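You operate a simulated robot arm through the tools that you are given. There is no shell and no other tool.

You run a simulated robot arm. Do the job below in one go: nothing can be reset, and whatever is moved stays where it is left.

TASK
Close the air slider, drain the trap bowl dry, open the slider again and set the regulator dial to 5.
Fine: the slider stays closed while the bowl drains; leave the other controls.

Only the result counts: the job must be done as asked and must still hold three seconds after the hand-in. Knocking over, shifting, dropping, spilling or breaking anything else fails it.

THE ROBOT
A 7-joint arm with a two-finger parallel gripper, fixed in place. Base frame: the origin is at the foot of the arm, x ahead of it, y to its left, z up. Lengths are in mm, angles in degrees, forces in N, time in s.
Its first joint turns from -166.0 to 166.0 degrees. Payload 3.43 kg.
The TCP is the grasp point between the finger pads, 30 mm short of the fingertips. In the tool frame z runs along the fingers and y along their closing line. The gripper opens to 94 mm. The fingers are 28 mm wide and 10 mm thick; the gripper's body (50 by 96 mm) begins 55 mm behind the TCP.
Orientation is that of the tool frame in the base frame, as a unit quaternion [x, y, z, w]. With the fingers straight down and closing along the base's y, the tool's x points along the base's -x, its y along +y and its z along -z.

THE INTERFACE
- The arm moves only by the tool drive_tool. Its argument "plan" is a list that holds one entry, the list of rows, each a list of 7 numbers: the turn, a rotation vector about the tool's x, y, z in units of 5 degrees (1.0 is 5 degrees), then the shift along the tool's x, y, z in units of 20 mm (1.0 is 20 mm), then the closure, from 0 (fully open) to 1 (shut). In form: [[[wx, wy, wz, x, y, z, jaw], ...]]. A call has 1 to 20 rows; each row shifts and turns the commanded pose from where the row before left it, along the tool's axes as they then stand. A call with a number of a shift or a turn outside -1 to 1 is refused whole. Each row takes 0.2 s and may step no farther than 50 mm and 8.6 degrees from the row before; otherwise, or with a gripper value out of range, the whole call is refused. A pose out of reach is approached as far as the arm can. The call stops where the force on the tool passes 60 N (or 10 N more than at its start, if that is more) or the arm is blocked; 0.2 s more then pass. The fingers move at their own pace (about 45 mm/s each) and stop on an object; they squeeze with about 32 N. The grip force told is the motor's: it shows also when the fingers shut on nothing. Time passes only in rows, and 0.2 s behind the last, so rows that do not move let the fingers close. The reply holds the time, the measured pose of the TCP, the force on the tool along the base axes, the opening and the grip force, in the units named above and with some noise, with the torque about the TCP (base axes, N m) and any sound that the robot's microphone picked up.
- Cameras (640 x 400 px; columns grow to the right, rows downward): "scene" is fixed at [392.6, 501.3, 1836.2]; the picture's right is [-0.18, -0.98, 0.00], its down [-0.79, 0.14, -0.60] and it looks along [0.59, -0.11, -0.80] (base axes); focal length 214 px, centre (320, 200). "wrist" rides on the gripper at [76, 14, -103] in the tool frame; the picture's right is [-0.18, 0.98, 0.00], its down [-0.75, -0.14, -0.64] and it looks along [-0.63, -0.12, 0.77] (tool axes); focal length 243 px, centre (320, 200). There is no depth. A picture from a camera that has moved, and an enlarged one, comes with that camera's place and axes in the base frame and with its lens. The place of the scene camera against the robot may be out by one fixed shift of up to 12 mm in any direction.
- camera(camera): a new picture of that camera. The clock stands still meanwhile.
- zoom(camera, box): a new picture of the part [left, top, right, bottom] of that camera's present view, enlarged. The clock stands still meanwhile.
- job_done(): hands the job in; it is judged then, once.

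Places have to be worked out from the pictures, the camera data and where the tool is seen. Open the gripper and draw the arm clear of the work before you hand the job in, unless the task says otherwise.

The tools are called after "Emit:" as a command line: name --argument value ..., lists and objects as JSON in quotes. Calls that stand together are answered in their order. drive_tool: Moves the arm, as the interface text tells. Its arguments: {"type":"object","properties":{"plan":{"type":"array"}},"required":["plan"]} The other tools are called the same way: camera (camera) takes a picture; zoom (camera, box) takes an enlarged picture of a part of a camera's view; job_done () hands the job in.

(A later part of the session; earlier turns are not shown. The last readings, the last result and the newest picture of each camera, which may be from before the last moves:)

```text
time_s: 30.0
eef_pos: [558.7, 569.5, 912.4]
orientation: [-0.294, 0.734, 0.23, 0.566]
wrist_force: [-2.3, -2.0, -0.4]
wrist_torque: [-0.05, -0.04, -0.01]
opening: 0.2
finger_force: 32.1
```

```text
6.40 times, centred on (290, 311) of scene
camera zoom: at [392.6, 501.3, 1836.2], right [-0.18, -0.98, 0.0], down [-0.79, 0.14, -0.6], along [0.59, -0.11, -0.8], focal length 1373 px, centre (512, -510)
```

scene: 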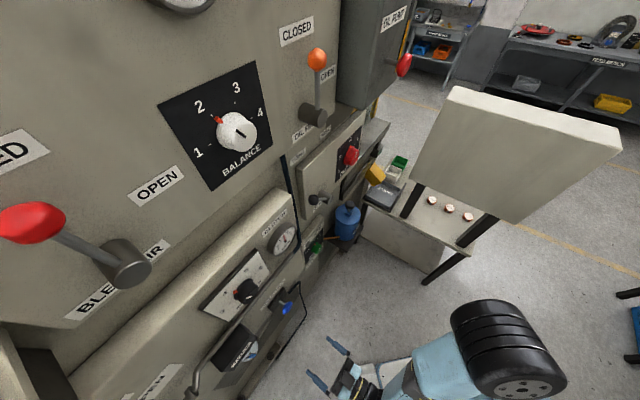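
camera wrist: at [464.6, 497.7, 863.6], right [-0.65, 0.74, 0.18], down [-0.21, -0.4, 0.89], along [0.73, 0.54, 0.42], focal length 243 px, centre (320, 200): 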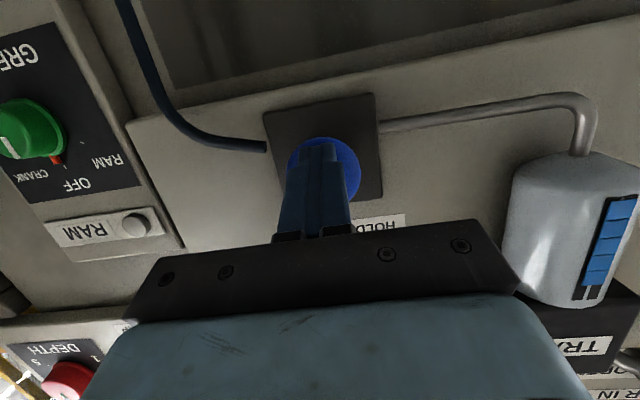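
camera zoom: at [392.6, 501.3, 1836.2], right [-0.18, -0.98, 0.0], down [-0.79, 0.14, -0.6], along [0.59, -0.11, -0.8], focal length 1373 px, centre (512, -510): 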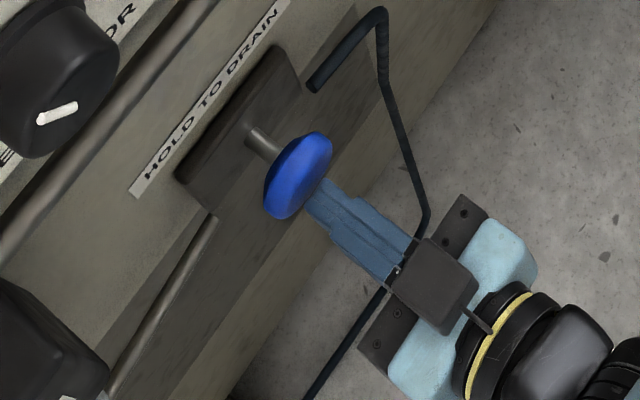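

The fingertips have just touched the disc, with about 3 N on the tool. I'll press in steps along the panel normal and watch the force and the bowl strip.

Emit:
drive_tool --plan '[[[0, 0, 0, -0.04, 0, 0.145, 1], [0, 0, 0, -0.04, 0, 0.145, 1], [0, 0, 0, -0.04, 0, 0.145, 1], [0, 0, 0, 0, 0, 0, 1]]]'

Emit:
camera --camera "wrist"

Emit:
zoom --camera "scene" --box '[220, 280, 340, 400]'

```text
time_s: 31.0
eef_pos: [565.8, 574.5, 911.9]
orientation: [-0.295, 0.735, 0.23, 0.566]
wrist_force: [-4.6, -4.2, -1.9]
wrist_torque: [-0.03, 0.04, -0.01]
opening: 0.3
finger_force: 31.5
heard: click
```

```text
taken
camera wrist: at [470.8, 503.7, 863.7], right [-0.65, 0.74, 0.18], down [-0.21, -0.4, 0.89], along [0.73, 0.54, 0.42], focal length 243 px, centre (320, 200)
```

wrist: 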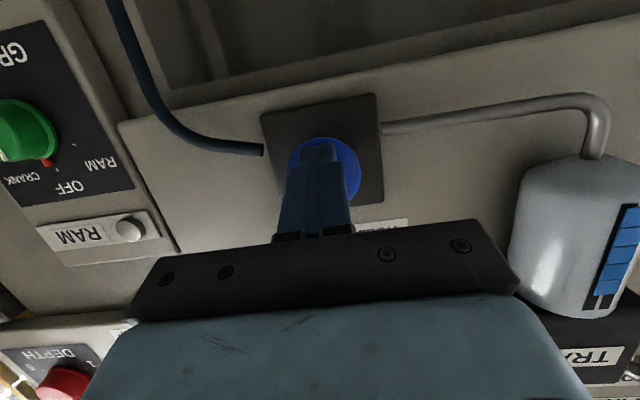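

```text
3.33 times, centred on (280, 340) of scene
camera zoom: at [392.6, 501.3, 1836.2], right [-0.18, -0.98, 0.0], down [-0.79, 0.14, -0.6], along [0.59, -0.11, -0.8], focal length 715 px, centre (453, -267)
```

zoom: 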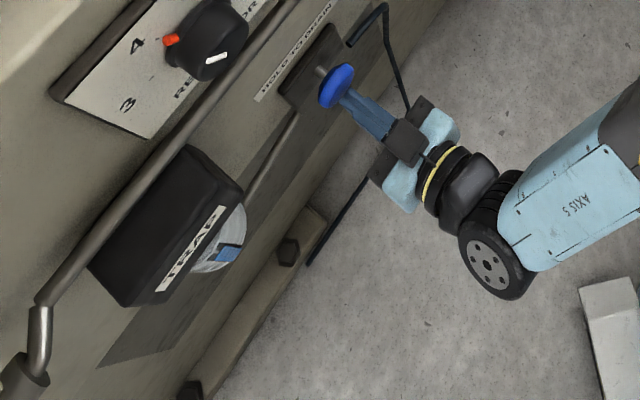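

A click was heard at about 9 mm of travel and 6.5 N, so the drain valve is likely actuated. I'll press 3 mm deeper for margin and hold for about 3.5 s.

Emit:
drive_tool --plan '[[[0, 0, 0, -0.02, 0, 0.0725, 1], [0, 0, 0, -0.02, 0, 0.0725, 1], [0, 0, 0, 0, 0, 0, 1], [0, 0, 0, 0, 0, 0, 1], [0, 0, 0, 0, 0, 0, 1], [0, 0, 0, 0, 0, 0, 1], [0, 0, 0, 0, 0, 0, 1], [0, 0, 0, 0, 0, 0, 1], [0, 0, 0, 0, 0, 0, 1], [0, 0, 0, 0, 0, 0, 1], [0, 0, 0, 0, 0, 0, 1], [0, 0, 0, 0, 0, 0, 1], [0, 0, 0, 0, 0, 0, 1], [0, 0, 0, 0, 0, 0, 1], [0, 0, 0, 0, 0, 0, 1]]]'

Emit:
zoom --camera "wrist" --box '[480, 140, 640, 330]'

Emit:
zoom --camera "scene" --box '[220, 280, 340, 400]'

```text
time_s: 34.2
eef_pos: [566.9, 578.1, 912.6]
orientation: [-0.294, 0.734, 0.23, 0.567]
wrist_force: [-5.6, -4.6, 1.3]
wrist_torque: [0.06, -0.07, 0.03]
opening: 0.0
finger_force: 32.0
```

```text
2.11 times, centred on (560, 235) of wrist
camera zoom: at [472.8, 505.9, 864.2], right [-0.65, 0.74, 0.18], down [-0.21, -0.4, 0.89], along [0.73, 0.54, 0.42], focal length 511 px, centre (-185, 126)
```

zoom: 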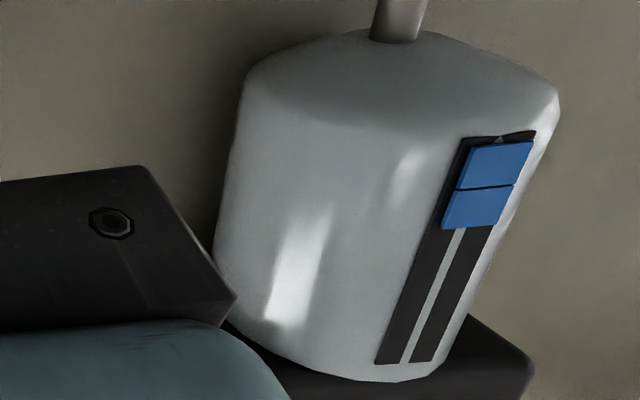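

```text
3.33 times, centred on (280, 340) of scene
camera zoom: at [392.6, 501.3, 1836.2], right [-0.18, -0.98, 0.0], down [-0.79, 0.14, -0.6], along [0.59, -0.11, -0.8], focal length 715 px, centre (453, -267)
```

zoom: 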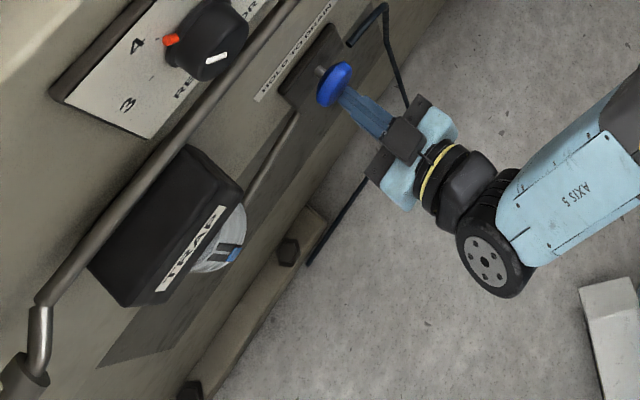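

The bowl is draining: the blue level has dropped from five marks to about two in 3 s. I'll keep holding for another 4 s.

Emit:
drive_tool --plan '[[[0, 0, 0, 0, 0, 0, 1], [0, 0, 0, 0, 0, 0, 1], [0, 0, 0, 0, 0, 0, 1], [0, 0, 0, 0, 0, 0, 1], [0, 0, 0, 0, 0, 0, 1], [0, 0, 0, 0, 0, 0, 1], [0, 0, 0, 0, 0, 0, 1], [0, 0, 0, 0, 0, 0, 1], [0, 0, 0, 0, 0, 0, 1], [0, 0, 0, 0, 0, 0, 1], [0, 0, 0, 0, 0, 0, 1], [0, 0, 0, 0, 0, 0, 1], [0, 0, 0, 0, 0, 0, 1], [0, 0, 0, 0, 0, 0, 1], [0, 0, 0, 0, 0, 0, 1], [0, 0, 0, 0, 0, 0, 1], [0, 0, 0, 0, 0, 0, 1], [0, 0, 0, 0, 0, 0, 1], [0, 0, 0, 0, 0, 0, 1], [0, 0, 0, 0, 0, 0, 1]]]'

Emit:
zoom --camera "wrist" --box '[480, 140, 640, 330]'

Emit:
camera --camera "wrist"

```text
time_s: 38.4
eef_pos: [567.3, 578.0, 912.7]
orientation: [-0.294, 0.735, 0.23, 0.567]
wrist_force: [-7.8, -4.6, 1.7]
wrist_torque: [0.04, -0.08, 0.03]
opening: 0.0
finger_force: 31.8
```

```text
2.11 times, centred on (560, 235) of wrist
camera zoom: at [472.8, 505.9, 864.1], right [-0.65, 0.74, 0.18], down [-0.21, -0.4, 0.89], along [0.73, 0.54, 0.42], focal length 511 px, centre (-185, 126)
```

zoom: 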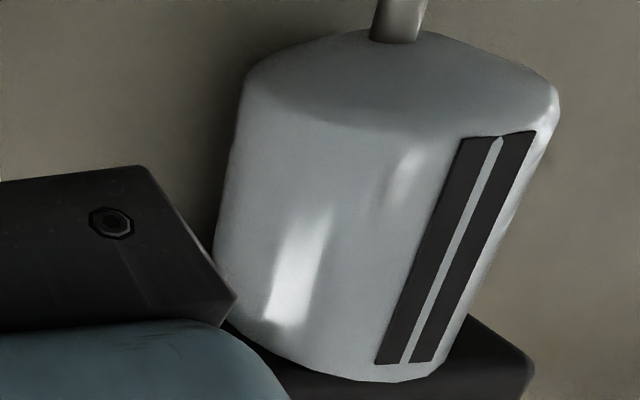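

```text
taken
camera wrist: at [472.8, 505.9, 864.1], right [-0.65, 0.74, 0.18], down [-0.21, -0.4, 0.89], along [0.73, 0.54, 0.42], focal length 243 px, centre (320, 200)
```

wrist: 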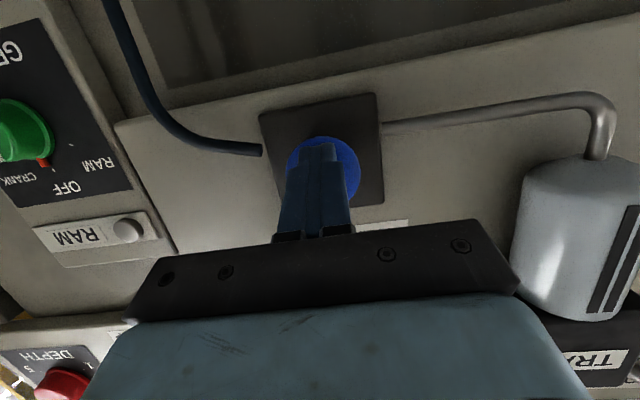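

The strip shows no blue at all, so the bowl looks dry. I'll hold 2 s more to be sure, then back straight off the button.

Emit:
drive_tool --plan '[[[0, 0, 0, 0, 0, 0, 1], [0, 0, 0, 0, 0, 0, 1], [0, 0, 0, 0, 0, 0, 1], [0, 0, 0, 0, 0, 0, 1], [0, 0, 0, 0, 0, 0, 1], [0, 0, 0, 0, 0, 0, 1], [0, 0, 0, 0, 0, 0, 1], [0, 0, 0, 0, 0, 0, 1], [0, 0, 0, 0, 0, 0, 1], [0, 0, 0, 0, 0, 0, 1], [0, 0, 0, 0.1, 0, -0.39, 1], [0, 0, 0, 0.15, 0, -0.58, 1], [0, 0, 0, 0.2, 0, -0.77, 1], [0, 0, 0, 0.2, 0, -0.77, 1], [0, 0, 0, 0.2, 0, -0.77, 1], [0, 0, 0, 0, 0, -0.77, 1], [0, 0, 0, 0, 0, 0, 1]]]'

Emit:
camera --camera "wrist"

Emit:
zoom --camera "scene" --box '[220, 280, 340, 400]'

```text
time_s: 42.0
eef_pos: [508.3, 521.1, 916.8]
orientation: [-0.295, 0.734, 0.231, 0.566]
wrist_force: [0.0, 0.3, 0.1]
wrist_torque: [0.01, 0.0, -0.01]
opening: 0.0
finger_force: 32.1
```

```text
taken
camera wrist: at [413.7, 449.1, 868.0], right [-0.65, 0.74, 0.18], down [-0.21, -0.4, 0.89], along [0.73, 0.54, 0.42], focal length 243 px, centre (320, 200)
```

wrist: 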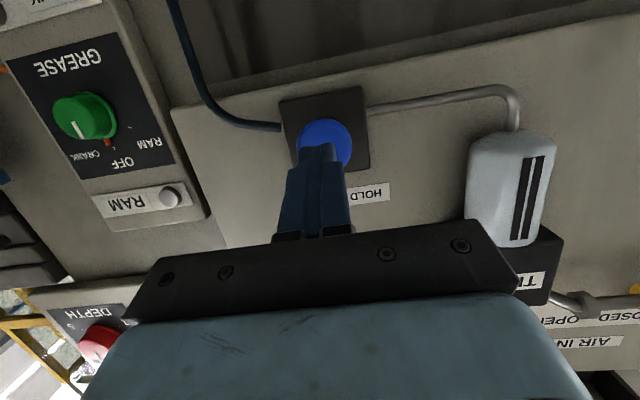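

```text
3.33 times, centred on (280, 340) of scene
camera zoom: at [392.6, 501.3, 1836.2], right [-0.18, -0.98, 0.0], down [-0.79, 0.14, -0.6], along [0.59, -0.11, -0.8], focal length 715 px, centre (453, -267)
```

zoom: 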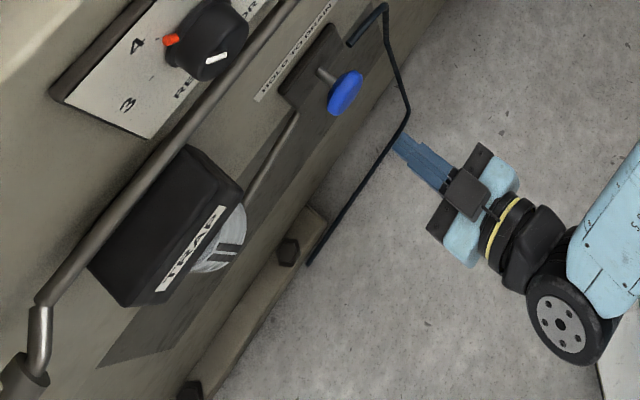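

The bowl strip stays empty and the button has sprung back out. I'll un-pitch the tool and travel back up and left, clear of the trap, to the spot in front of the slider knob, opening the gripper on the way.

Emit:
drive_tool --plan '[[[0, -1, 0, -0.7, 0.8, -0.8, 1], [0, -1, 0, -0.7, 0.8, -0.8, 1], [0, -1, 0, -0.7, 0.8, -0.6, 1], [0, 0, 0, -0.6, 0.9, 0, 0], [0, 0, 0, -0.6, 0.9, 0, 0], [0, 0, 0, -0.6, 0.9, 0, 0], [0, 0, 0, -0.6, 0.9, -0.1, 0], [0, 0, 0, -0.6, 0.9, -0.1, 0], [0, 0, 0, -0.6, 0.9, -0.1, 0], [0, 0, 0, -0.6, 0.9, -0.1, 0], [0, 0, 0, -0.6, 0.9, -0.1, 0], [0, 0, 0, -0.6, 0.9, -0.1, 0], [0, 0, 0, -0.6, 0.9, -0.1, 0], [0, 0, 0, -0.6, 0.9, -0.1, 0], [0, 0, 0, -0.6, 0.9, -0.1, 0], [0, 0, 0, -0.6, 0.9, -0.1, 0], [0, 0, 0, -0.6, 0.9, -0.1, 0], [0, 0, 0, -0.6, 0.9, -0.1, 0], [0, 0, 0, -0.6, 0.9, -0.1, 0], [0, 0, 0, 0, 0, 0, 0]]]'

Emit:
camera --camera "wrist"

Emit:
camera --camera "scene"

```text
time_s: 46.2
eef_pos: [231.8, 718.8, 1158.4]
orientation: [-0.262, 0.654, 0.267, 0.658]
wrist_force: [0.0, -0.2, 0.2]
wrist_torque: [-0.02, -0.01, 0.02]
opening: 94.0
finger_force: 0.0
```

```text
taken
camera wrist: at [148.4, 658.2, 1080.7], right [-0.68, 0.71, 0.19], down [-0.37, -0.55, 0.75], along [0.63, 0.44, 0.64], focal length 243 px, centre (320, 200)
```

wrist: 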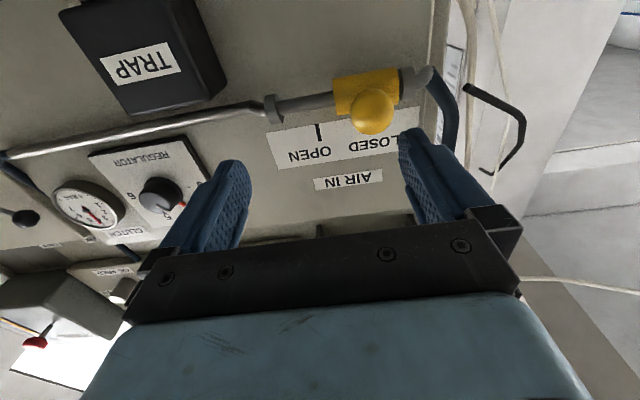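

```text
taken
```

scene: 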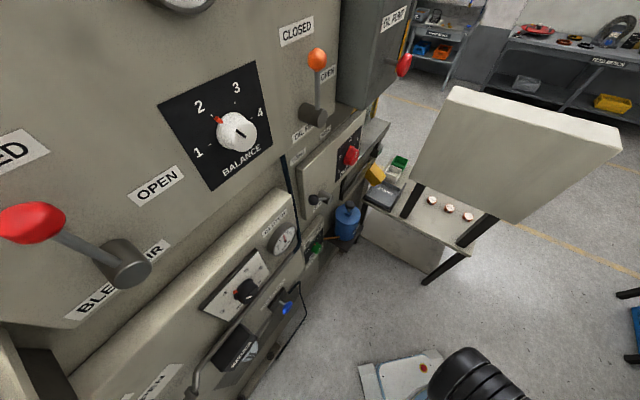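

The slider is still at CLOSED. Relative to my earlier grip pose I need 45 mm left, 10 mm up and 104 mm forward, so I'll align first and then advance around the ball.

Emit:
drive_tool --plan '[[[0, 0, 0, -0.17, 0.75, 0.3, 0], [0, 0, 0, -0.17, 0.75, 0.3, 0], [0, 0, 0, -0.17, 0.745, 0.3, 0], [0, 0, 0, 0, 0, 0.8, 0], [0, 0, 0, 0, 0, 0.8, 0], [0, 0, 0, 0, 0, 0, 0]]]'

Emit:
camera --camera "wrist"

```text
time_s: 47.6
eef_pos: [236.1, 784.5, 1169.1]
orientation: [-0.261, 0.654, 0.267, 0.658]
wrist_force: [0.8, 0.3, 0.1]
wrist_torque: [-0.03, 0.0, 0.01]
opening: 94.1
finger_force: 0.0
```

```text
taken
camera wrist: at [152.5, 724.7, 1091.7], right [-0.68, 0.71, 0.19], down [-0.37, -0.55, 0.75], along [0.63, 0.44, 0.64], focal length 243 px, centre (320, 200)
```

wrist: 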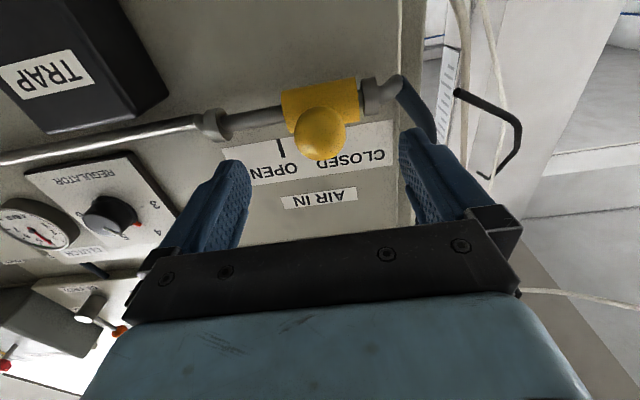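

The ball is centred between the fingers again, with about 55 mm left to the grip pose. I'll advance and close.

Emit:
drive_tool --plan '[[[0, 0, 0, 0, 0, 0.8, 0], [0, 0, 0, 0, 0, 0.8, 0], [0, 0, 0, 0, 0, 0.7, 0], [0, 0, 0, 0, 0, 0.45, 0], [0, 0, 0, 0, 0, 0, 1], [0, 0, 0, 0, 0, 0, 1], [0, 0, 0, 0, 0, 0, 1], [0, 0, 0, 0, 0, 0, 1], [0, 0, 0, 0, 0, 0, 1], [0, 0, 0, 0, 0, 0, 1]]]'

Emit:
zoom --camera "wrist" --box '[200, 60, 488, 240]'

```text
time_s: 49.8
eef_pos: [275.9, 822.1, 1170.2]
orientation: [-0.262, 0.654, 0.267, 0.657]
wrist_force: [0.7, 0.1, 1.0]
wrist_torque: [0.04, 0.0, -0.08]
opening: 36.7
finger_force: 45.3
```

```text
2.22 times, centred on (344, 150) of wrist
camera zoom: at [192.2, 762.9, 1092.7], right [-0.68, 0.71, 0.19], down [-0.37, -0.55, 0.75], along [0.63, 0.44, 0.64], focal length 539 px, centre (267, 311)
```

zoom: 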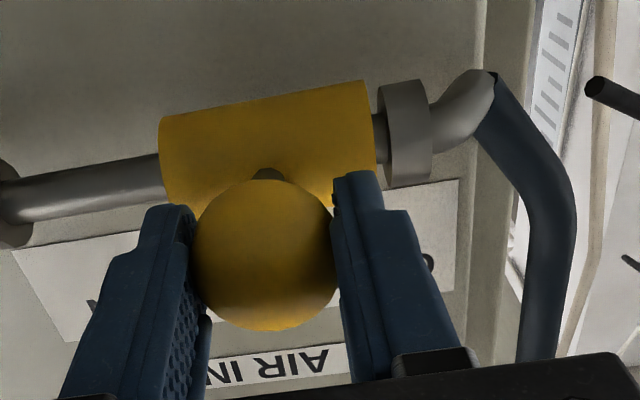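

The ball is gripped again at 36.7 mm. I'll slide it right (tool −y) by about 58 mm toward OPEN.

Emit:
drive_tool --plan '[[[0, 0, 0, 0, -0.3, 0, 1], [0, 0, 0, 0, -0.4, 0, 1], [0, 0, 0, 0, -0.4, 0, 1], [0, 0, 0, 0, -0.4, 0, 1], [0, 0, 0, 0, -0.4, 0, 1], [0, 0, 0, 0, -0.4, 0, 1], [0, 0, 0, 0, -0.4, 0, 1], [0, 0, 0, 0, -0.2, 0, 1], [0, 0, 0, 0, 0, 0, 1]]]'

Emit:
zoom --camera "wrist" --box '[200, 60, 488, 240]'

```text
time_s: 51.8
eef_pos: [316.3, 781.6, 1168.8]
orientation: [-0.26, 0.654, 0.267, 0.659]
wrist_force: [21.9, 19.2, 17.7]
wrist_torque: [0.19, -0.24, -0.08]
opening: 37.0
finger_force: 44.6
```

```text
2.22 times, centred on (344, 150) of wrist
camera zoom: at [233.4, 721.1, 1092.4], right [-0.68, 0.71, 0.19], down [-0.37, -0.55, 0.75], along [0.63, 0.44, 0.64], focal length 539 px, centre (267, 311)
```

zoom: 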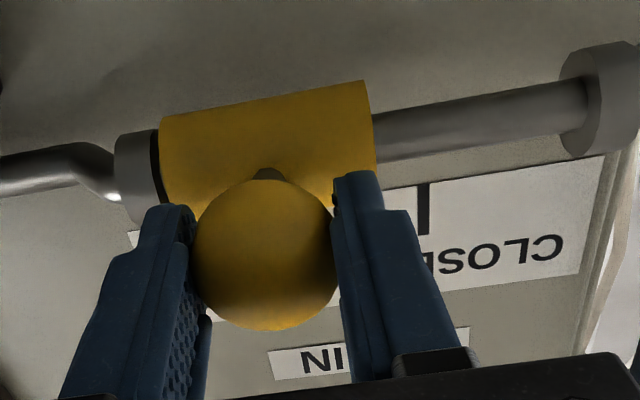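

The sleeve is about 3 mm short of its original OPEN stop, and some side load has built up from a slight misalignment. I'll relieve that by 1 mm and push the last few millimetres to the stop.

Emit:
drive_tool --plan '[[[0, 0, 0, -0.025, 0, 0.05, 1], [0, 0, 0, 0, -0.08, 0, 1], [0, 0, 0, 0, -0.08, 0, 1], [0, 0, 0, 0, -0.05, 0, 1], [0, 0, 0, 0, 0, 0, 1]]]'

Emit:
zoom --camera "wrist" --box '[200, 60, 488, 240]'

```text
time_s: 53.0
eef_pos: [318.9, 779.2, 1169.9]
orientation: [-0.262, 0.654, 0.267, 0.657]
wrist_force: [12.6, 13.2, 13.8]
wrist_torque: [0.1, -0.04, 0.06]
opening: 37.0
finger_force: 45.1
```

```text
2.22 times, centred on (344, 150) of wrist
camera zoom: at [235.4, 718.7, 1092.4], right [-0.68, 0.71, 0.19], down [-0.37, -0.55, 0.75], along [0.63, 0.44, 0.64], focal length 539 px, centre (267, 311)
```

zoom: 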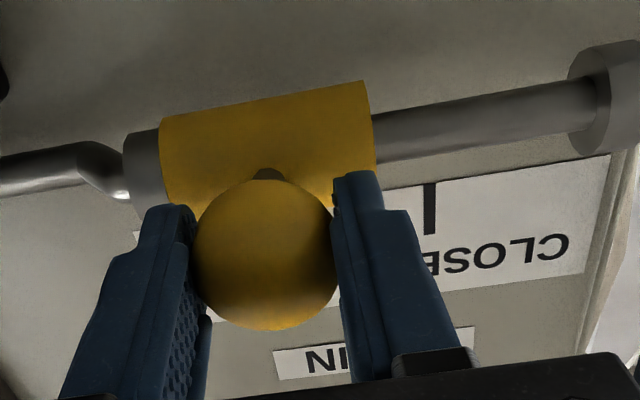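

It's back at the original OPEN position with the sleeve against the right collar. I'll nudge 2 mm more to confirm the stop, then release and back away.

Emit:
drive_tool --plan '[[[0, 0, 0, 0, -0.06, 0.02, 1], [0, 0, 0, 0, -0.06, 0, 1], [0, 0, 0, 0, 0, 0, 1]]]'

Emit:
drive_tool --plan '[[[0, 0, 0, 0, 0, 0, 0], [0, 0, 0, 0, 0, 0, 0], [0, 0, 0, 0, 0, 0, 0], [0, 0, 0, 0, 0, 0, 0], [0, 0, 0, 0, 0, -0.6, 0], [0, 0, 0, 0, 0, -0.9, 0], [0, 0, 0, 0, 0, -0.9, 0], [0, 0, 0, 0, 0, -0.9, 0], [0, 0, 0, 0, 0, -0.9, 0], [0, 0, 0, 0, 0, -0.9, 0], [0, 0, 0, 0, 0, -0.9, 0], [0, 0, 0, 0, 0, 0, 0]]]'

Emit:
camera --camera "wrist"

Emit:
zoom --camera "wrist" --box '[240, 50, 416, 160]'

```text
time_s: 53.8
eef_pos: [319.5, 778.5, 1169.9]
orientation: [-0.263, 0.654, 0.268, 0.657]
wrist_force: [2.8, 23.3, 12.0]
wrist_torque: [0.11, 0.03, 0.29]
opening: 37.0
finger_force: 45.0
```

```text
time_s: 56.4
eef_pos: [234.9, 693.7, 1168.5]
orientation: [-0.262, 0.654, 0.266, 0.657]
wrist_force: [-0.3, -0.5, 0.6]
wrist_torque: [-0.02, 0.03, 0.0]
opening: 94.0
finger_force: 0.2
```

```text
taken
camera wrist: at [150.9, 634.3, 1090.8], right [-0.68, 0.71, 0.19], down [-0.37, -0.55, 0.75], along [0.63, 0.44, 0.64], focal length 243 px, centre (320, 200)
```

wrist: 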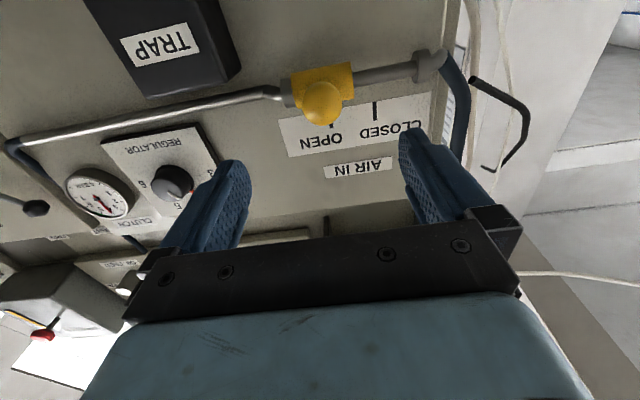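

```text
3.64 times, centred on (328, 105) of wrist
camera zoom: at [150.9, 634.3, 1090.8], right [-0.68, 0.71, 0.19], down [-0.37, -0.55, 0.75], along [0.63, 0.44, 0.64], focal length 882 px, centre (291, 546)
```

zoom: 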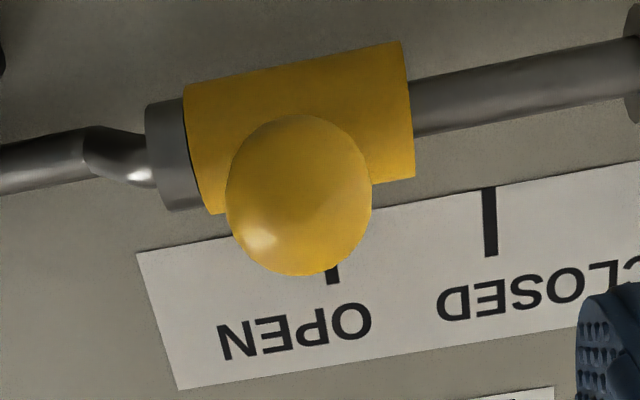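

The slider is back against the OPEN stop, with the knob over the OPEN mark. Next is the regulator dial, which I estimate is about 240 mm right and 90 mm above this pose. I'll move in front of it, staying about 190 mm out.

Emit:
drive_tool --plan '[[[0, 0, 0, -0.35, -0.92, 0, 0], [0, 0, 0, -0.35, -0.92, 0, 0], [0, 0, 0, -0.35, -0.92, 0, 0], [0, 0, 0, -0.35, -0.92, 0, 0], [0, 0, 0, -0.35, -0.92, 0, 0], [0, 0, 0, -0.35, -0.92, 0, 0], [0, 0, 0, -0.35, -0.92, 0, 0], [0, 0, 0, -0.35, -0.92, 0, 0], [0, 0, 0, -0.35, -0.92, 0, 0], [0, 0, 0, -0.35, -0.92, 0, 0], [0, 0, 0, -0.35, -0.92, 0, 0], [0, 0, 0, -0.35, -0.92, 0, 0], [0, 0, 0, -0.35, -0.92, 0, 0], [0, 0, 0, 0, 0, 0, 0]]]'

Emit:
camera --camera "wrist"

Emit:
camera --camera "scene"

```text
time_s: 59.4
eef_pos: [399.6, 521.3, 1258.5]
orientation: [-0.262, 0.654, 0.267, 0.658]
wrist_force: [0.3, 0.1, -0.3]
wrist_torque: [-0.01, -0.03, 0.0]
opening: 93.7
finger_force: 0.0
```

```text
taken
camera wrist: at [316.4, 461.4, 1181.8], right [-0.68, 0.71, 0.19], down [-0.37, -0.55, 0.75], along [0.63, 0.44, 0.64], focal length 243 px, centre (320, 200)
```

wrist: 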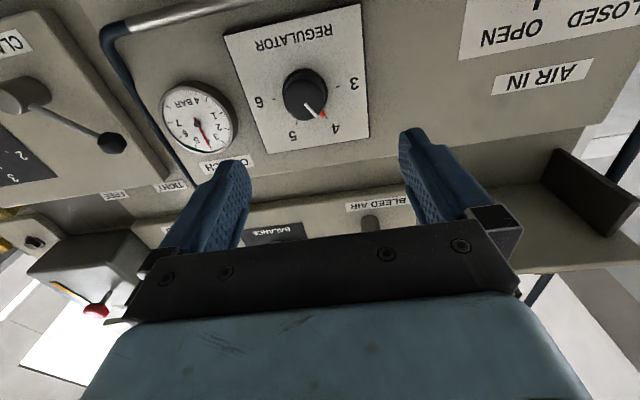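

```text
taken
```

scene: 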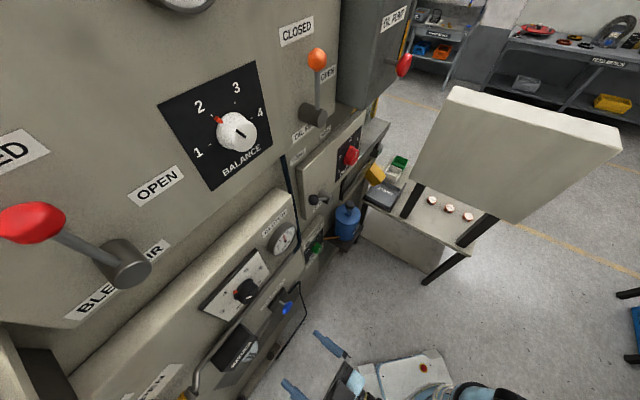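

The dial is now directly ahead and its pointer is still at 4. I'll zoom to locate the knob accurately.

Emit:
zoom --camera "wrist" --box '[232, 30, 392, 140]'

Emit:
zoom --camera "scene" --box '[190, 240, 318, 320]'

Emit:
zoom --camera "wrist" --box '[140, 70, 268, 150]'

```text
3.64 times, centred on (312, 85) of wrist
camera zoom: at [316.4, 461.4, 1181.8], right [-0.68, 0.71, 0.19], down [-0.37, -0.55, 0.75], along [0.63, 0.44, 0.64], focal length 882 px, centre (349, 618)
```

zoom: 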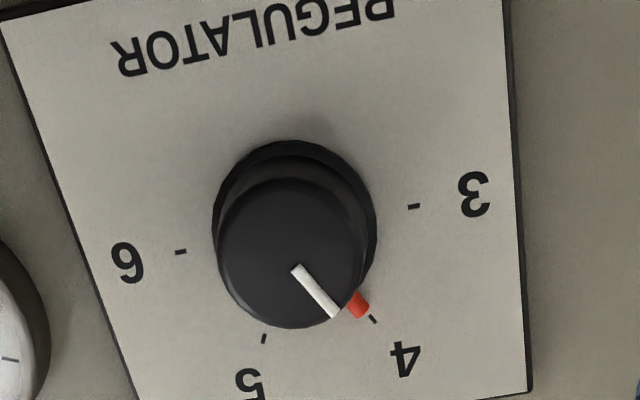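

```text
5.00 times, centred on (254, 280) of scene
camera zoom: at [392.6, 501.3, 1836.2], right [-0.18, -0.98, 0.0], down [-0.79, 0.14, -0.6], along [0.59, -0.11, -0.8], focal length 1072 px, centre (650, -200)
```

zoom: 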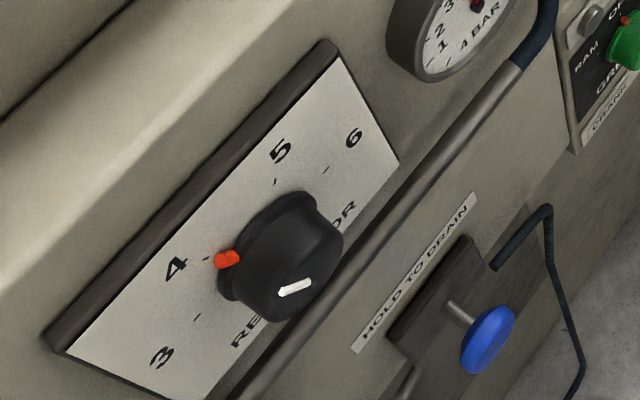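

```text
5.00 times, centred on (204, 110) of wrist
camera zoom: at [316.4, 461.4, 1181.8], right [-0.68, 0.71, 0.19], down [-0.37, -0.55, 0.75], along [0.63, 0.44, 0.64], focal length 1213 px, centre (900, 650)
```

zoom: 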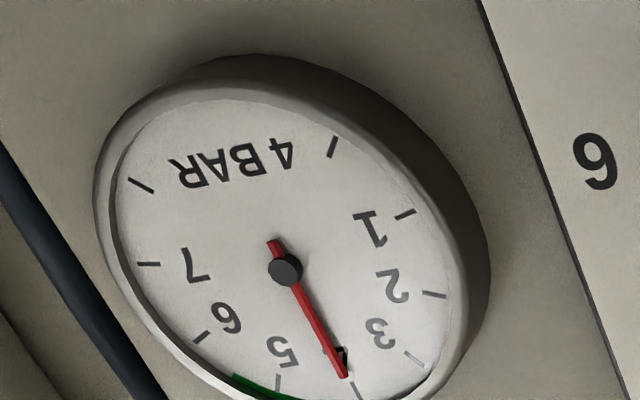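

The ticks map to angles of −90, −30, +30 and +90° about a centre 12 mm up and 21.5 mm right of the TCP. So going from 4 to 5 is a 60° clockwise turn, and the knob is about 49 mm wide with its front face about 188 mm ahead. I'll align with it, advance 120 mm and pre-rotate the gripper −30°, leaving 60° of turn to the right.

Emit:
drive_tool --plan '[[[0, 0, 0, -0.2, -0.36, 0.7, 0], [0, 0, 0, -0.2, -0.36, 0.7, 0], [0, 0, 0, -0.2, -0.355, 0.7, 0], [0, 0, 0, 0, 0, 0.8, 0], [0, 0, 0, 0, 0, 0.8, 0], [0, 0, 0, 0, 0, 0.8, 0], [0, 0, 0, 0, 0, 0.8, 0], [0, 0, 0, 0, 0, 0.7, 0], [0, 0, 0, 0, 0, 0, 0]]]'

Emit:
camera --camera "wrist"

Emit:
zoom --camera "scene" --box '[180, 240, 372, 360]'

```text
time_s: 61.4
eef_pos: [501.0, 589.2, 1271.4]
orientation: [-0.262, 0.654, 0.267, 0.657]
wrist_force: [0.0, -0.3, -0.7]
wrist_torque: [-0.02, 0.01, -0.01]
opening: 94.1
finger_force: 0.1
```

```text
taken
camera wrist: at [418.4, 528.1, 1194.5], right [-0.68, 0.71, 0.19], down [-0.37, -0.55, 0.75], along [0.63, 0.44, 0.64], focal length 243 px, centre (320, 200)
```

wrist: 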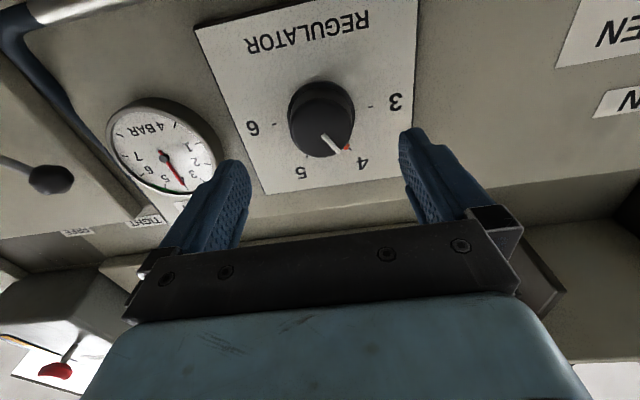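

```text
3.33 times, centred on (276, 300) of scene
camera zoom: at [392.6, 501.3, 1836.2], right [-0.18, -0.98, 0.0], down [-0.79, 0.14, -0.6], along [0.59, -0.11, -0.8], focal length 715 px, centre (467, -133)
```

zoom: 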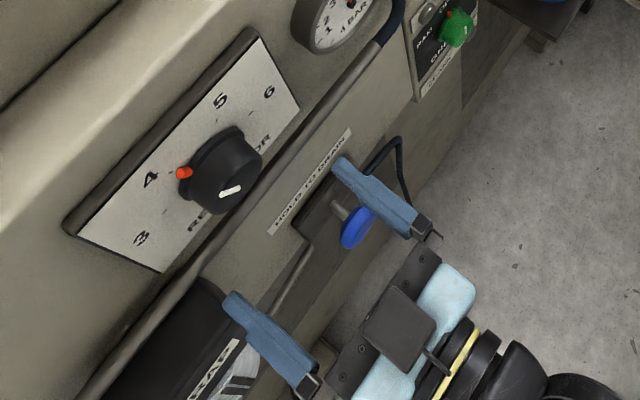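

I've advanced 120 mm with the knob nearly centred. I'll zoom to refine its centre and depth before going around it.

Emit:
zoom --camera "wrist" --box '[230, 60, 422, 180]'

```text
3.33 times, centred on (326, 120) of wrist
camera zoom: at [418.4, 528.1, 1194.5], right [-0.68, 0.71, 0.19], down [-0.37, -0.55, 0.75], along [0.63, 0.44, 0.64], focal length 809 px, centre (300, 467)
```

zoom: 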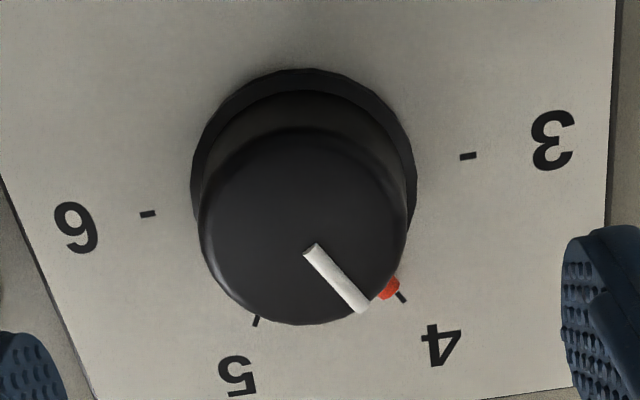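

The refined geometry has the plate 106 mm ahead, the knob front 81 mm ahead, and the knob centre within 2 mm of the tool axis. I'll trim that offset and pre-rotate the gripper −30° about its axis here, in free space.

Emit:
drive_tool --plan '[[[0, 0, 0, -0.08, 0.05, 0, 0], [0, 0, -1, 0, 0, 0, 0], [0, 0, -1, 0, 0, 0, 0], [0, 0, -1, 0, 0, 0, 0], [0, 0, -1, 0, 0, 0, 0], [0, 0, -1, 0, 0, 0, 0], [0, 0, -1, 0, 0, 0, 0], [0, 0, 0, 0, 0, 0, 0]]]'

Emit:
camera --camera "wrist"

```text
time_s: 63.2
eef_pos: [501.2, 590.7, 1272.6]
orientation: [-0.423, 0.564, 0.088, 0.704]
wrist_force: [0.0, 0.8, -0.4]
wrist_torque: [0.0, 0.05, 0.03]
opening: 93.9
finger_force: 0.2
```

```text
taken
camera wrist: at [445.7, 500.9, 1198.7], right [-0.65, 0.68, -0.33], down [-0.64, -0.27, 0.72], along [0.4, 0.68, 0.61], focal length 243 px, centre (320, 200)
```

wrist: 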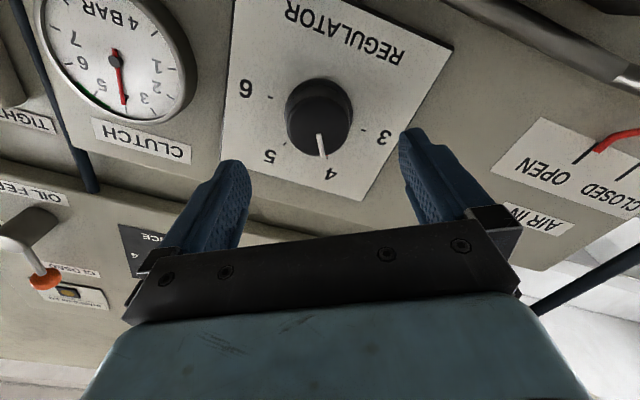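

The pre-rotation worked and the pointer now sits square between the fingers. Before gripping, I'll test in free space that the wrist can make the full +60° turn.

Emit:
drive_tool --plan '[[[0, 0, 1, 0, 0, 0, 0], [0, 0, 1, 0, 0, 0, 0], [0, 0, 1, 0, 0, 0, 0], [0, 0, 1, 0, 0, 0, 0], [0, 0, 1, 0, 0, 0, 0], [0, 0, 1, 0, 0, 0, 0], [0, 0, 1, 0, 0, 0, 0], [0, 0, 1, 0, 0, 0, 0], [0, 0, 1, 0, 0, 0, 0], [0, 0, 1, 0, 0, 0, 0], [0, 0, 1, 0, 0, 0, 0], [0, 0, 1, 0, 0, 0, 0], [0, 0, 0, 0, 0, 0, 0]]]'

Emit:
camera --camera "wrist"

```text
time_s: 66.0
eef_pos: [501.0, 588.5, 1273.2]
orientation: [-0.084, 0.699, 0.429, 0.566]
wrist_force: [0.3, -0.1, -0.2]
wrist_torque: [-0.02, 0.01, -0.02]
opening: 94.1
finger_force: 0.1
```

```text
taken
camera wrist: at [392.5, 555.0, 1213.3], right [-0.53, 0.54, 0.66], down [-0.12, -0.81, 0.57], along [0.84, 0.23, 0.49], focal length 243 px, centre (320, 200)
```

wrist: 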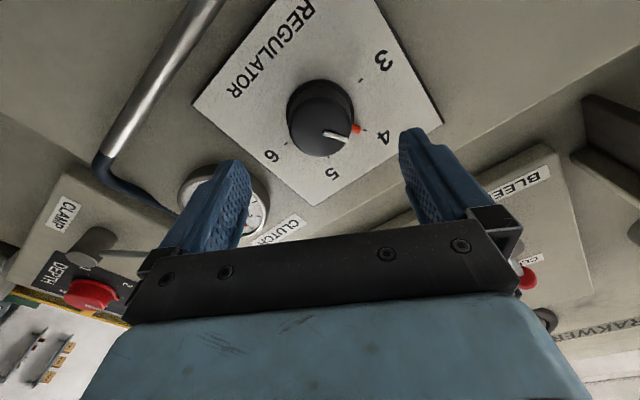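

The full +60° turn is reachable with no warnings, and the knob stays centred in every orientation, so the axis is aligned. I'll rotate back −60° and advance 40 mm of the 66 mm to check clearance.

Emit:
drive_tool --plan '[[[0, 0, -1, 0, 0, 0, 0], [0, 0, -1, 0, 0, 0, 0], [0, 0, -1, 0, 0, 0, 0], [0, 0, -1, 0, 0, 0, 0], [0, 0, -1, 0, 0, 0, 0], [0, 0, -1, 0, 0, 0, 0], [0, 0, -1, 0, 0, 0, 0], [0, 0, -1, 0, 0, 0, 0], [0, 0, -1, 0, 0, 0, 0], [0, 0, -1, 0, 0, 0, 0], [0, 0, -1, 0, 0, 0, 0], [0, 0, -1, 0, 0, 0, 0], [0, 0, 0, 0, 0, 0.7, 0], [0, 0, 0, 0, 0, 0.7, 0], [0, 0, 0, 0, 0, 0.6, 0], [0, 0, 0, 0, 0, 0, 0]]]'

Emit:
camera --camera "wrist"

Emit:
zoom --camera "scene" --box '[180, 240, 340, 340]'

```text
time_s: 69.4
eef_pos: [529.1, 617.2, 1274.0]
orientation: [-0.422, 0.564, 0.087, 0.705]
wrist_force: [0.9, -0.1, -0.3]
wrist_torque: [0.02, -0.01, -0.02]
opening: 94.2
finger_force: 0.1
```

```text
taken
camera wrist: at [473.7, 527.5, 1198.7], right [-0.65, 0.68, -0.33], down [-0.64, -0.27, 0.72], along [0.4, 0.68, 0.61], focal length 243 px, centre (320, 200)
```

wrist: 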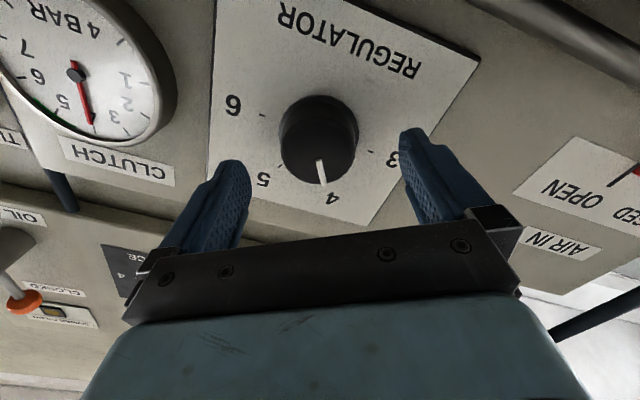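

```text
4.00 times, centred on (260, 290) of scene
camera zoom: at [392.6, 501.3, 1836.2], right [-0.18, -0.98, 0.0], down [-0.79, 0.14, -0.6], along [0.59, -0.11, -0.8], focal length 858 px, centre (560, -160)
```

zoom: 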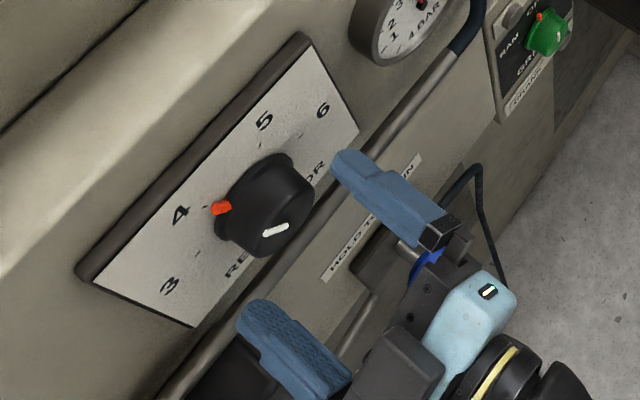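

The fingers straddle the knob with even clearance, and the plate is about 67 mm ahead of the TCP. I'll advance 27 mm, which overlaps the knob by about 16 mm and leaves the tips about 10 mm off the plate, then close.

Emit:
drive_tool --plan '[[[0, 0, 0, 0, 0, 0.5, 0], [0, 0, 0, 0, 0, 0.5, 0], [0, 0, 0, 0, 0, 0.35, 0], [0, 0, 0, 0, 0, 0, 0], [0, 0, 0, 0, 0, 0, 1], [0, 0, 0, 0, 0, 0, 1], [0, 0, 0, 0, 0, 0, 1], [0, 0, 0, 0, 0, 0, 1], [0, 0, 0, 0, 0, 0, 1]]]'

Emit:
camera --camera "wrist"

Emit:
zoom --camera "scene" --box '[200, 250, 296, 310]'

```text
time_s: 71.4
eef_pos: [550.4, 636.2, 1274.3]
orientation: [-0.421, 0.564, 0.087, 0.705]
wrist_force: [7.6, -5.8, 11.1]
wrist_torque: [0.16, -0.18, -0.66]
opening: 55.1
finger_force: 44.7
```

```text
taken
camera wrist: at [493.9, 546.8, 1200.0], right [-0.65, 0.68, -0.33], down [-0.64, -0.27, 0.72], along [0.4, 0.68, 0.61], focal length 243 px, centre (320, 200)
```

wrist: 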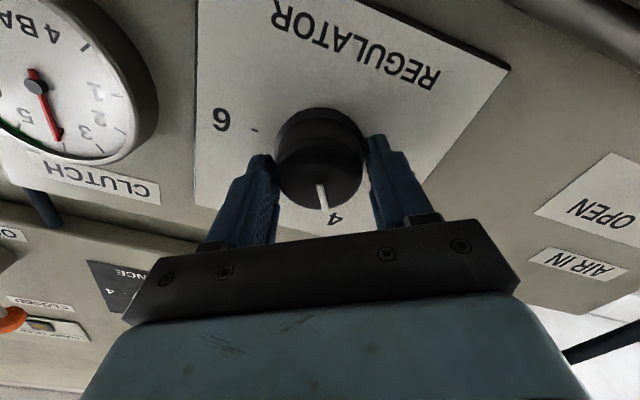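

```text
6.67 times, centred on (248, 280) of scene
camera zoom: at [392.6, 501.3, 1836.2], right [-0.18, -0.98, 0.0], down [-0.79, 0.14, -0.6], along [0.59, -0.11, -0.8], focal length 1430 px, centre (800, -333)
```

zoom: 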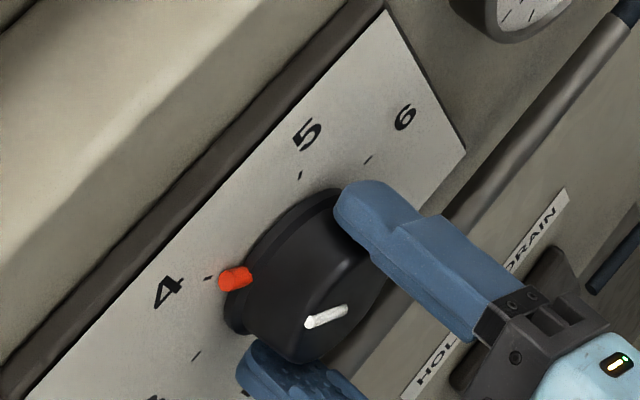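

The knob is gripped at 55 mm, with a 14 N side load that means the knob is about 1 mm off along the closing line. I'll relieve that and turn the first 30° clockwise, checking as I go.

Emit:
drive_tool --plan '[[[0, 0, 0, 0, -0.06, 0, 1], [0, 0, 0.6, 0, 0, 0, 1], [0, 0, 0.9, 0, 0, 0, 1], [0, 0, 0.9, 0, 0, 0, 1], [0, 0, 0.9, 0, 0, 0, 1], [0, 0, 0.9, 0, 0, 0, 1], [0, 0, 0.9, 0, 0, 0, 1], [0, 0, 0.9, 0, 0, 0, 1], [0, 0, 0, 0, 0, 0, 1]]]'

Emit:
camera --camera "wrist"

Emit:
zoom --camera "scene" --box '[200, 250, 296, 310]'

```text
time_s: 73.4
eef_pos: [547.6, 635.2, 1274.6]
orientation: [-0.262, 0.654, 0.268, 0.657]
wrist_force: [2.0, -0.2, 9.2]
wrist_torque: [0.2, -0.18, 0.2]
opening: 55.0
finger_force: 44.5
```

```text
taken
camera wrist: at [466.2, 575.0, 1197.2], right [-0.68, 0.71, 0.19], down [-0.37, -0.55, 0.75], along [0.63, 0.44, 0.64], focal length 243 px, centre (320, 200)
```

wrist: 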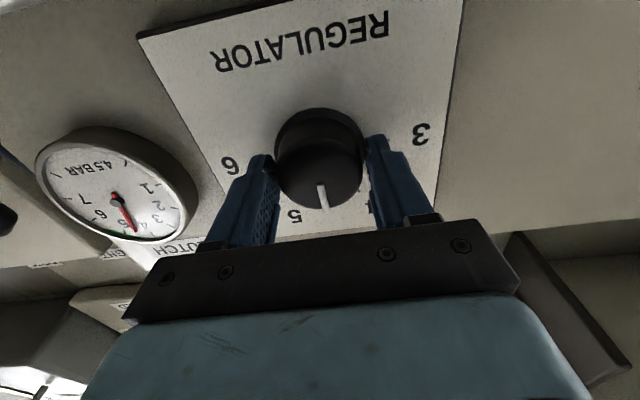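

```text
6.67 times, centred on (248, 280) of scene
camera zoom: at [392.6, 501.3, 1836.2], right [-0.18, -0.98, 0.0], down [-0.79, 0.14, -0.6], along [0.59, -0.11, -0.8], focal length 1430 px, centre (800, -333)
```

zoom: 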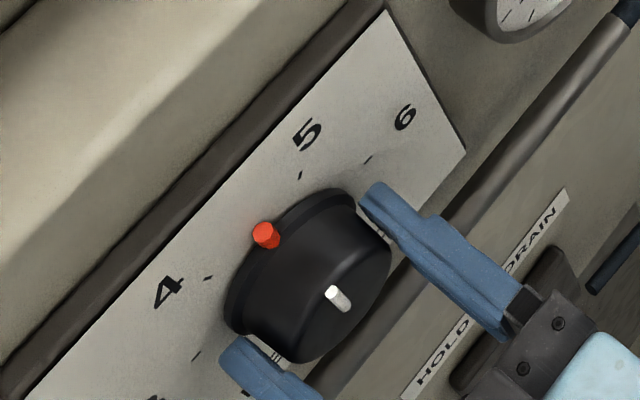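

The knob turns with the gripper: the pointer is midway between 4 and 5 and the gauge now reads 4.5 BAR. I'll turn the remaining 30°.

Emit:
drive_tool --plan '[[[0, 0, 0.6, 0, 0, 0, 1], [0, 0, 0.9, 0, 0, 0, 1], [0, 0, 0.9, 0, 0, 0, 1], [0, 0, 0.9, 0, 0, 0, 1], [0, 0, 0.9, 0, 0, 0, 1], [0, 0, 0.9, 0, 0, 0, 1], [0, 0, 0.9, 0, 0, 0, 1], [0, 0, 0, 0, 0, 0, 1], [0, 0, 0, 0, 0, 0, 1]]]'

Emit:
camera --camera "wrist"

Emit:
zoom --camera "scene" --box '[200, 250, 296, 310]'

Emit:
zoom --camera "scene" --box '[256, 215, 320, 255]'

```text
time_s: 75.4
eef_pos: [549.3, 634.1, 1274.9]
orientation: [-0.084, 0.699, 0.429, 0.566]
wrist_force: [-4.6, -5.3, 4.1]
wrist_torque: [0.18, -0.19, 0.26]
opening: 54.5
finger_force: 45.3
```

```text
taken
camera wrist: at [440.9, 600.6, 1214.7], right [-0.53, 0.54, 0.65], down [-0.12, -0.81, 0.57], along [0.84, 0.23, 0.49], focal length 243 px, centre (320, 200)
```

wrist: 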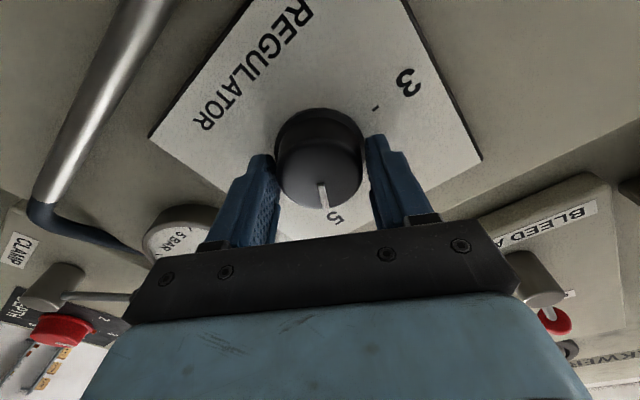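

```text
6.67 times, centred on (248, 280) of scene
camera zoom: at [392.6, 501.3, 1836.2], right [-0.18, -0.98, 0.0], down [-0.79, 0.14, -0.6], along [0.59, -0.11, -0.8], focal length 1430 px, centre (800, -333)
```

zoom: 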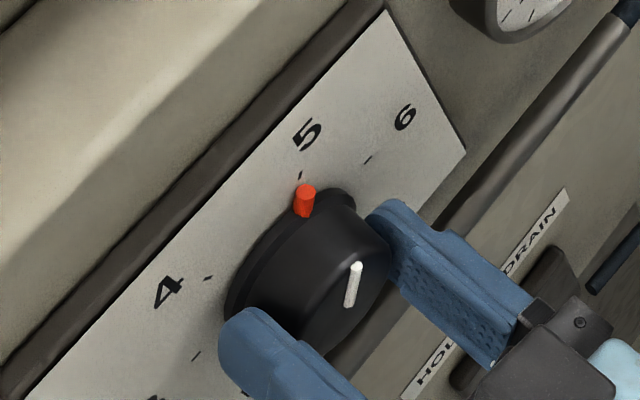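

```text
10.00 times, centred on (288, 235) of scene
camera zoom: at [392.6, 501.3, 1836.2], right [-0.18, -0.98, 0.0], down [-0.79, 0.14, -0.6], along [0.59, -0.11, -0.8], focal length 2145 px, centre (640, -150)
```

zoom: 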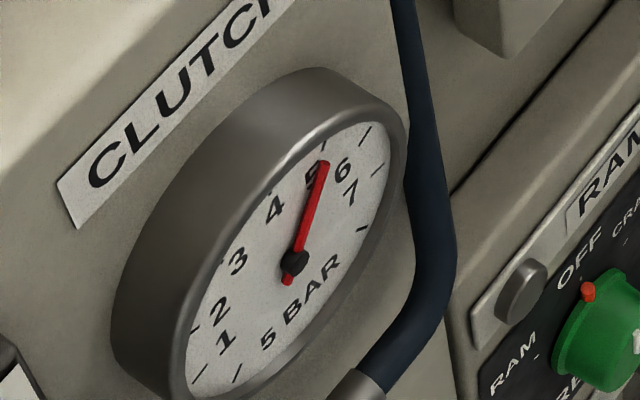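

The pointer is on the 5 tick and the gauge reads 5 BAR. I'll open the fingers, retreat straight back and verify.

Emit:
drive_tool --plan '[[[0, 0, 0, 0, 0, 0, 0], [0, 0, 0, 0, 0, 0, 0], [0, 0, 0, 0, 0, 0, 0], [0, 0, 0, 0, 0, 0, 0], [0, 0, 0, 0, 0, -0.5, 0], [0, 0, 0, 0, 0, -0.8, 0], [0, 0, 0, 0, 0, -0.8, 0], [0, 0, 0, 0, 0, -0.8, 0], [0, 0, 0, 0, 0, -0.8, 0], [0, 0, 0, 0, 0, -0.8, 0], [0, 0, 0, 0, 0, -0.8, 0], [0, 0, 0, 0, 0, 0, 0]]]'

Emit:
camera --camera "wrist"

Emit:
zoom --camera "scene" --box '[200, 220, 312, 310]'

```text
time_s: 78.0
eef_pos: [472.5, 560.5, 1272.5]
orientation: [-0.084, 0.7, 0.428, 0.566]
wrist_force: [0.8, -0.5, 0.2]
wrist_torque: [0.01, -0.03, 0.0]
opening: 94.0
finger_force: 0.1
```

```text
taken
camera wrist: at [364.5, 526.7, 1213.5], right [-0.53, 0.54, 0.65], down [-0.12, -0.81, 0.57], along [0.84, 0.23, 0.49], focal length 243 px, centre (320, 200)
```

wrist: 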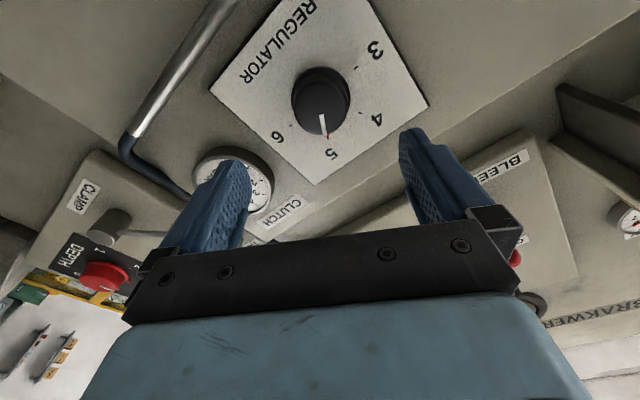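

```text
4.44 times, centred on (256, 265) of scene
camera zoom: at [392.6, 501.3, 1836.2], right [-0.18, -0.98, 0.0], down [-0.79, 0.14, -0.6], along [0.59, -0.11, -0.8], focal length 953 px, centre (604, -89)
```

zoom: 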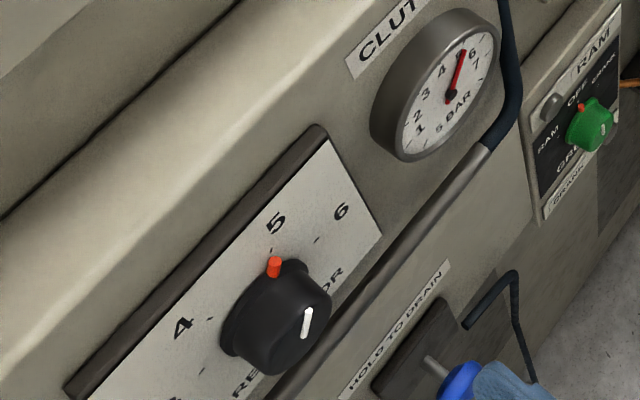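

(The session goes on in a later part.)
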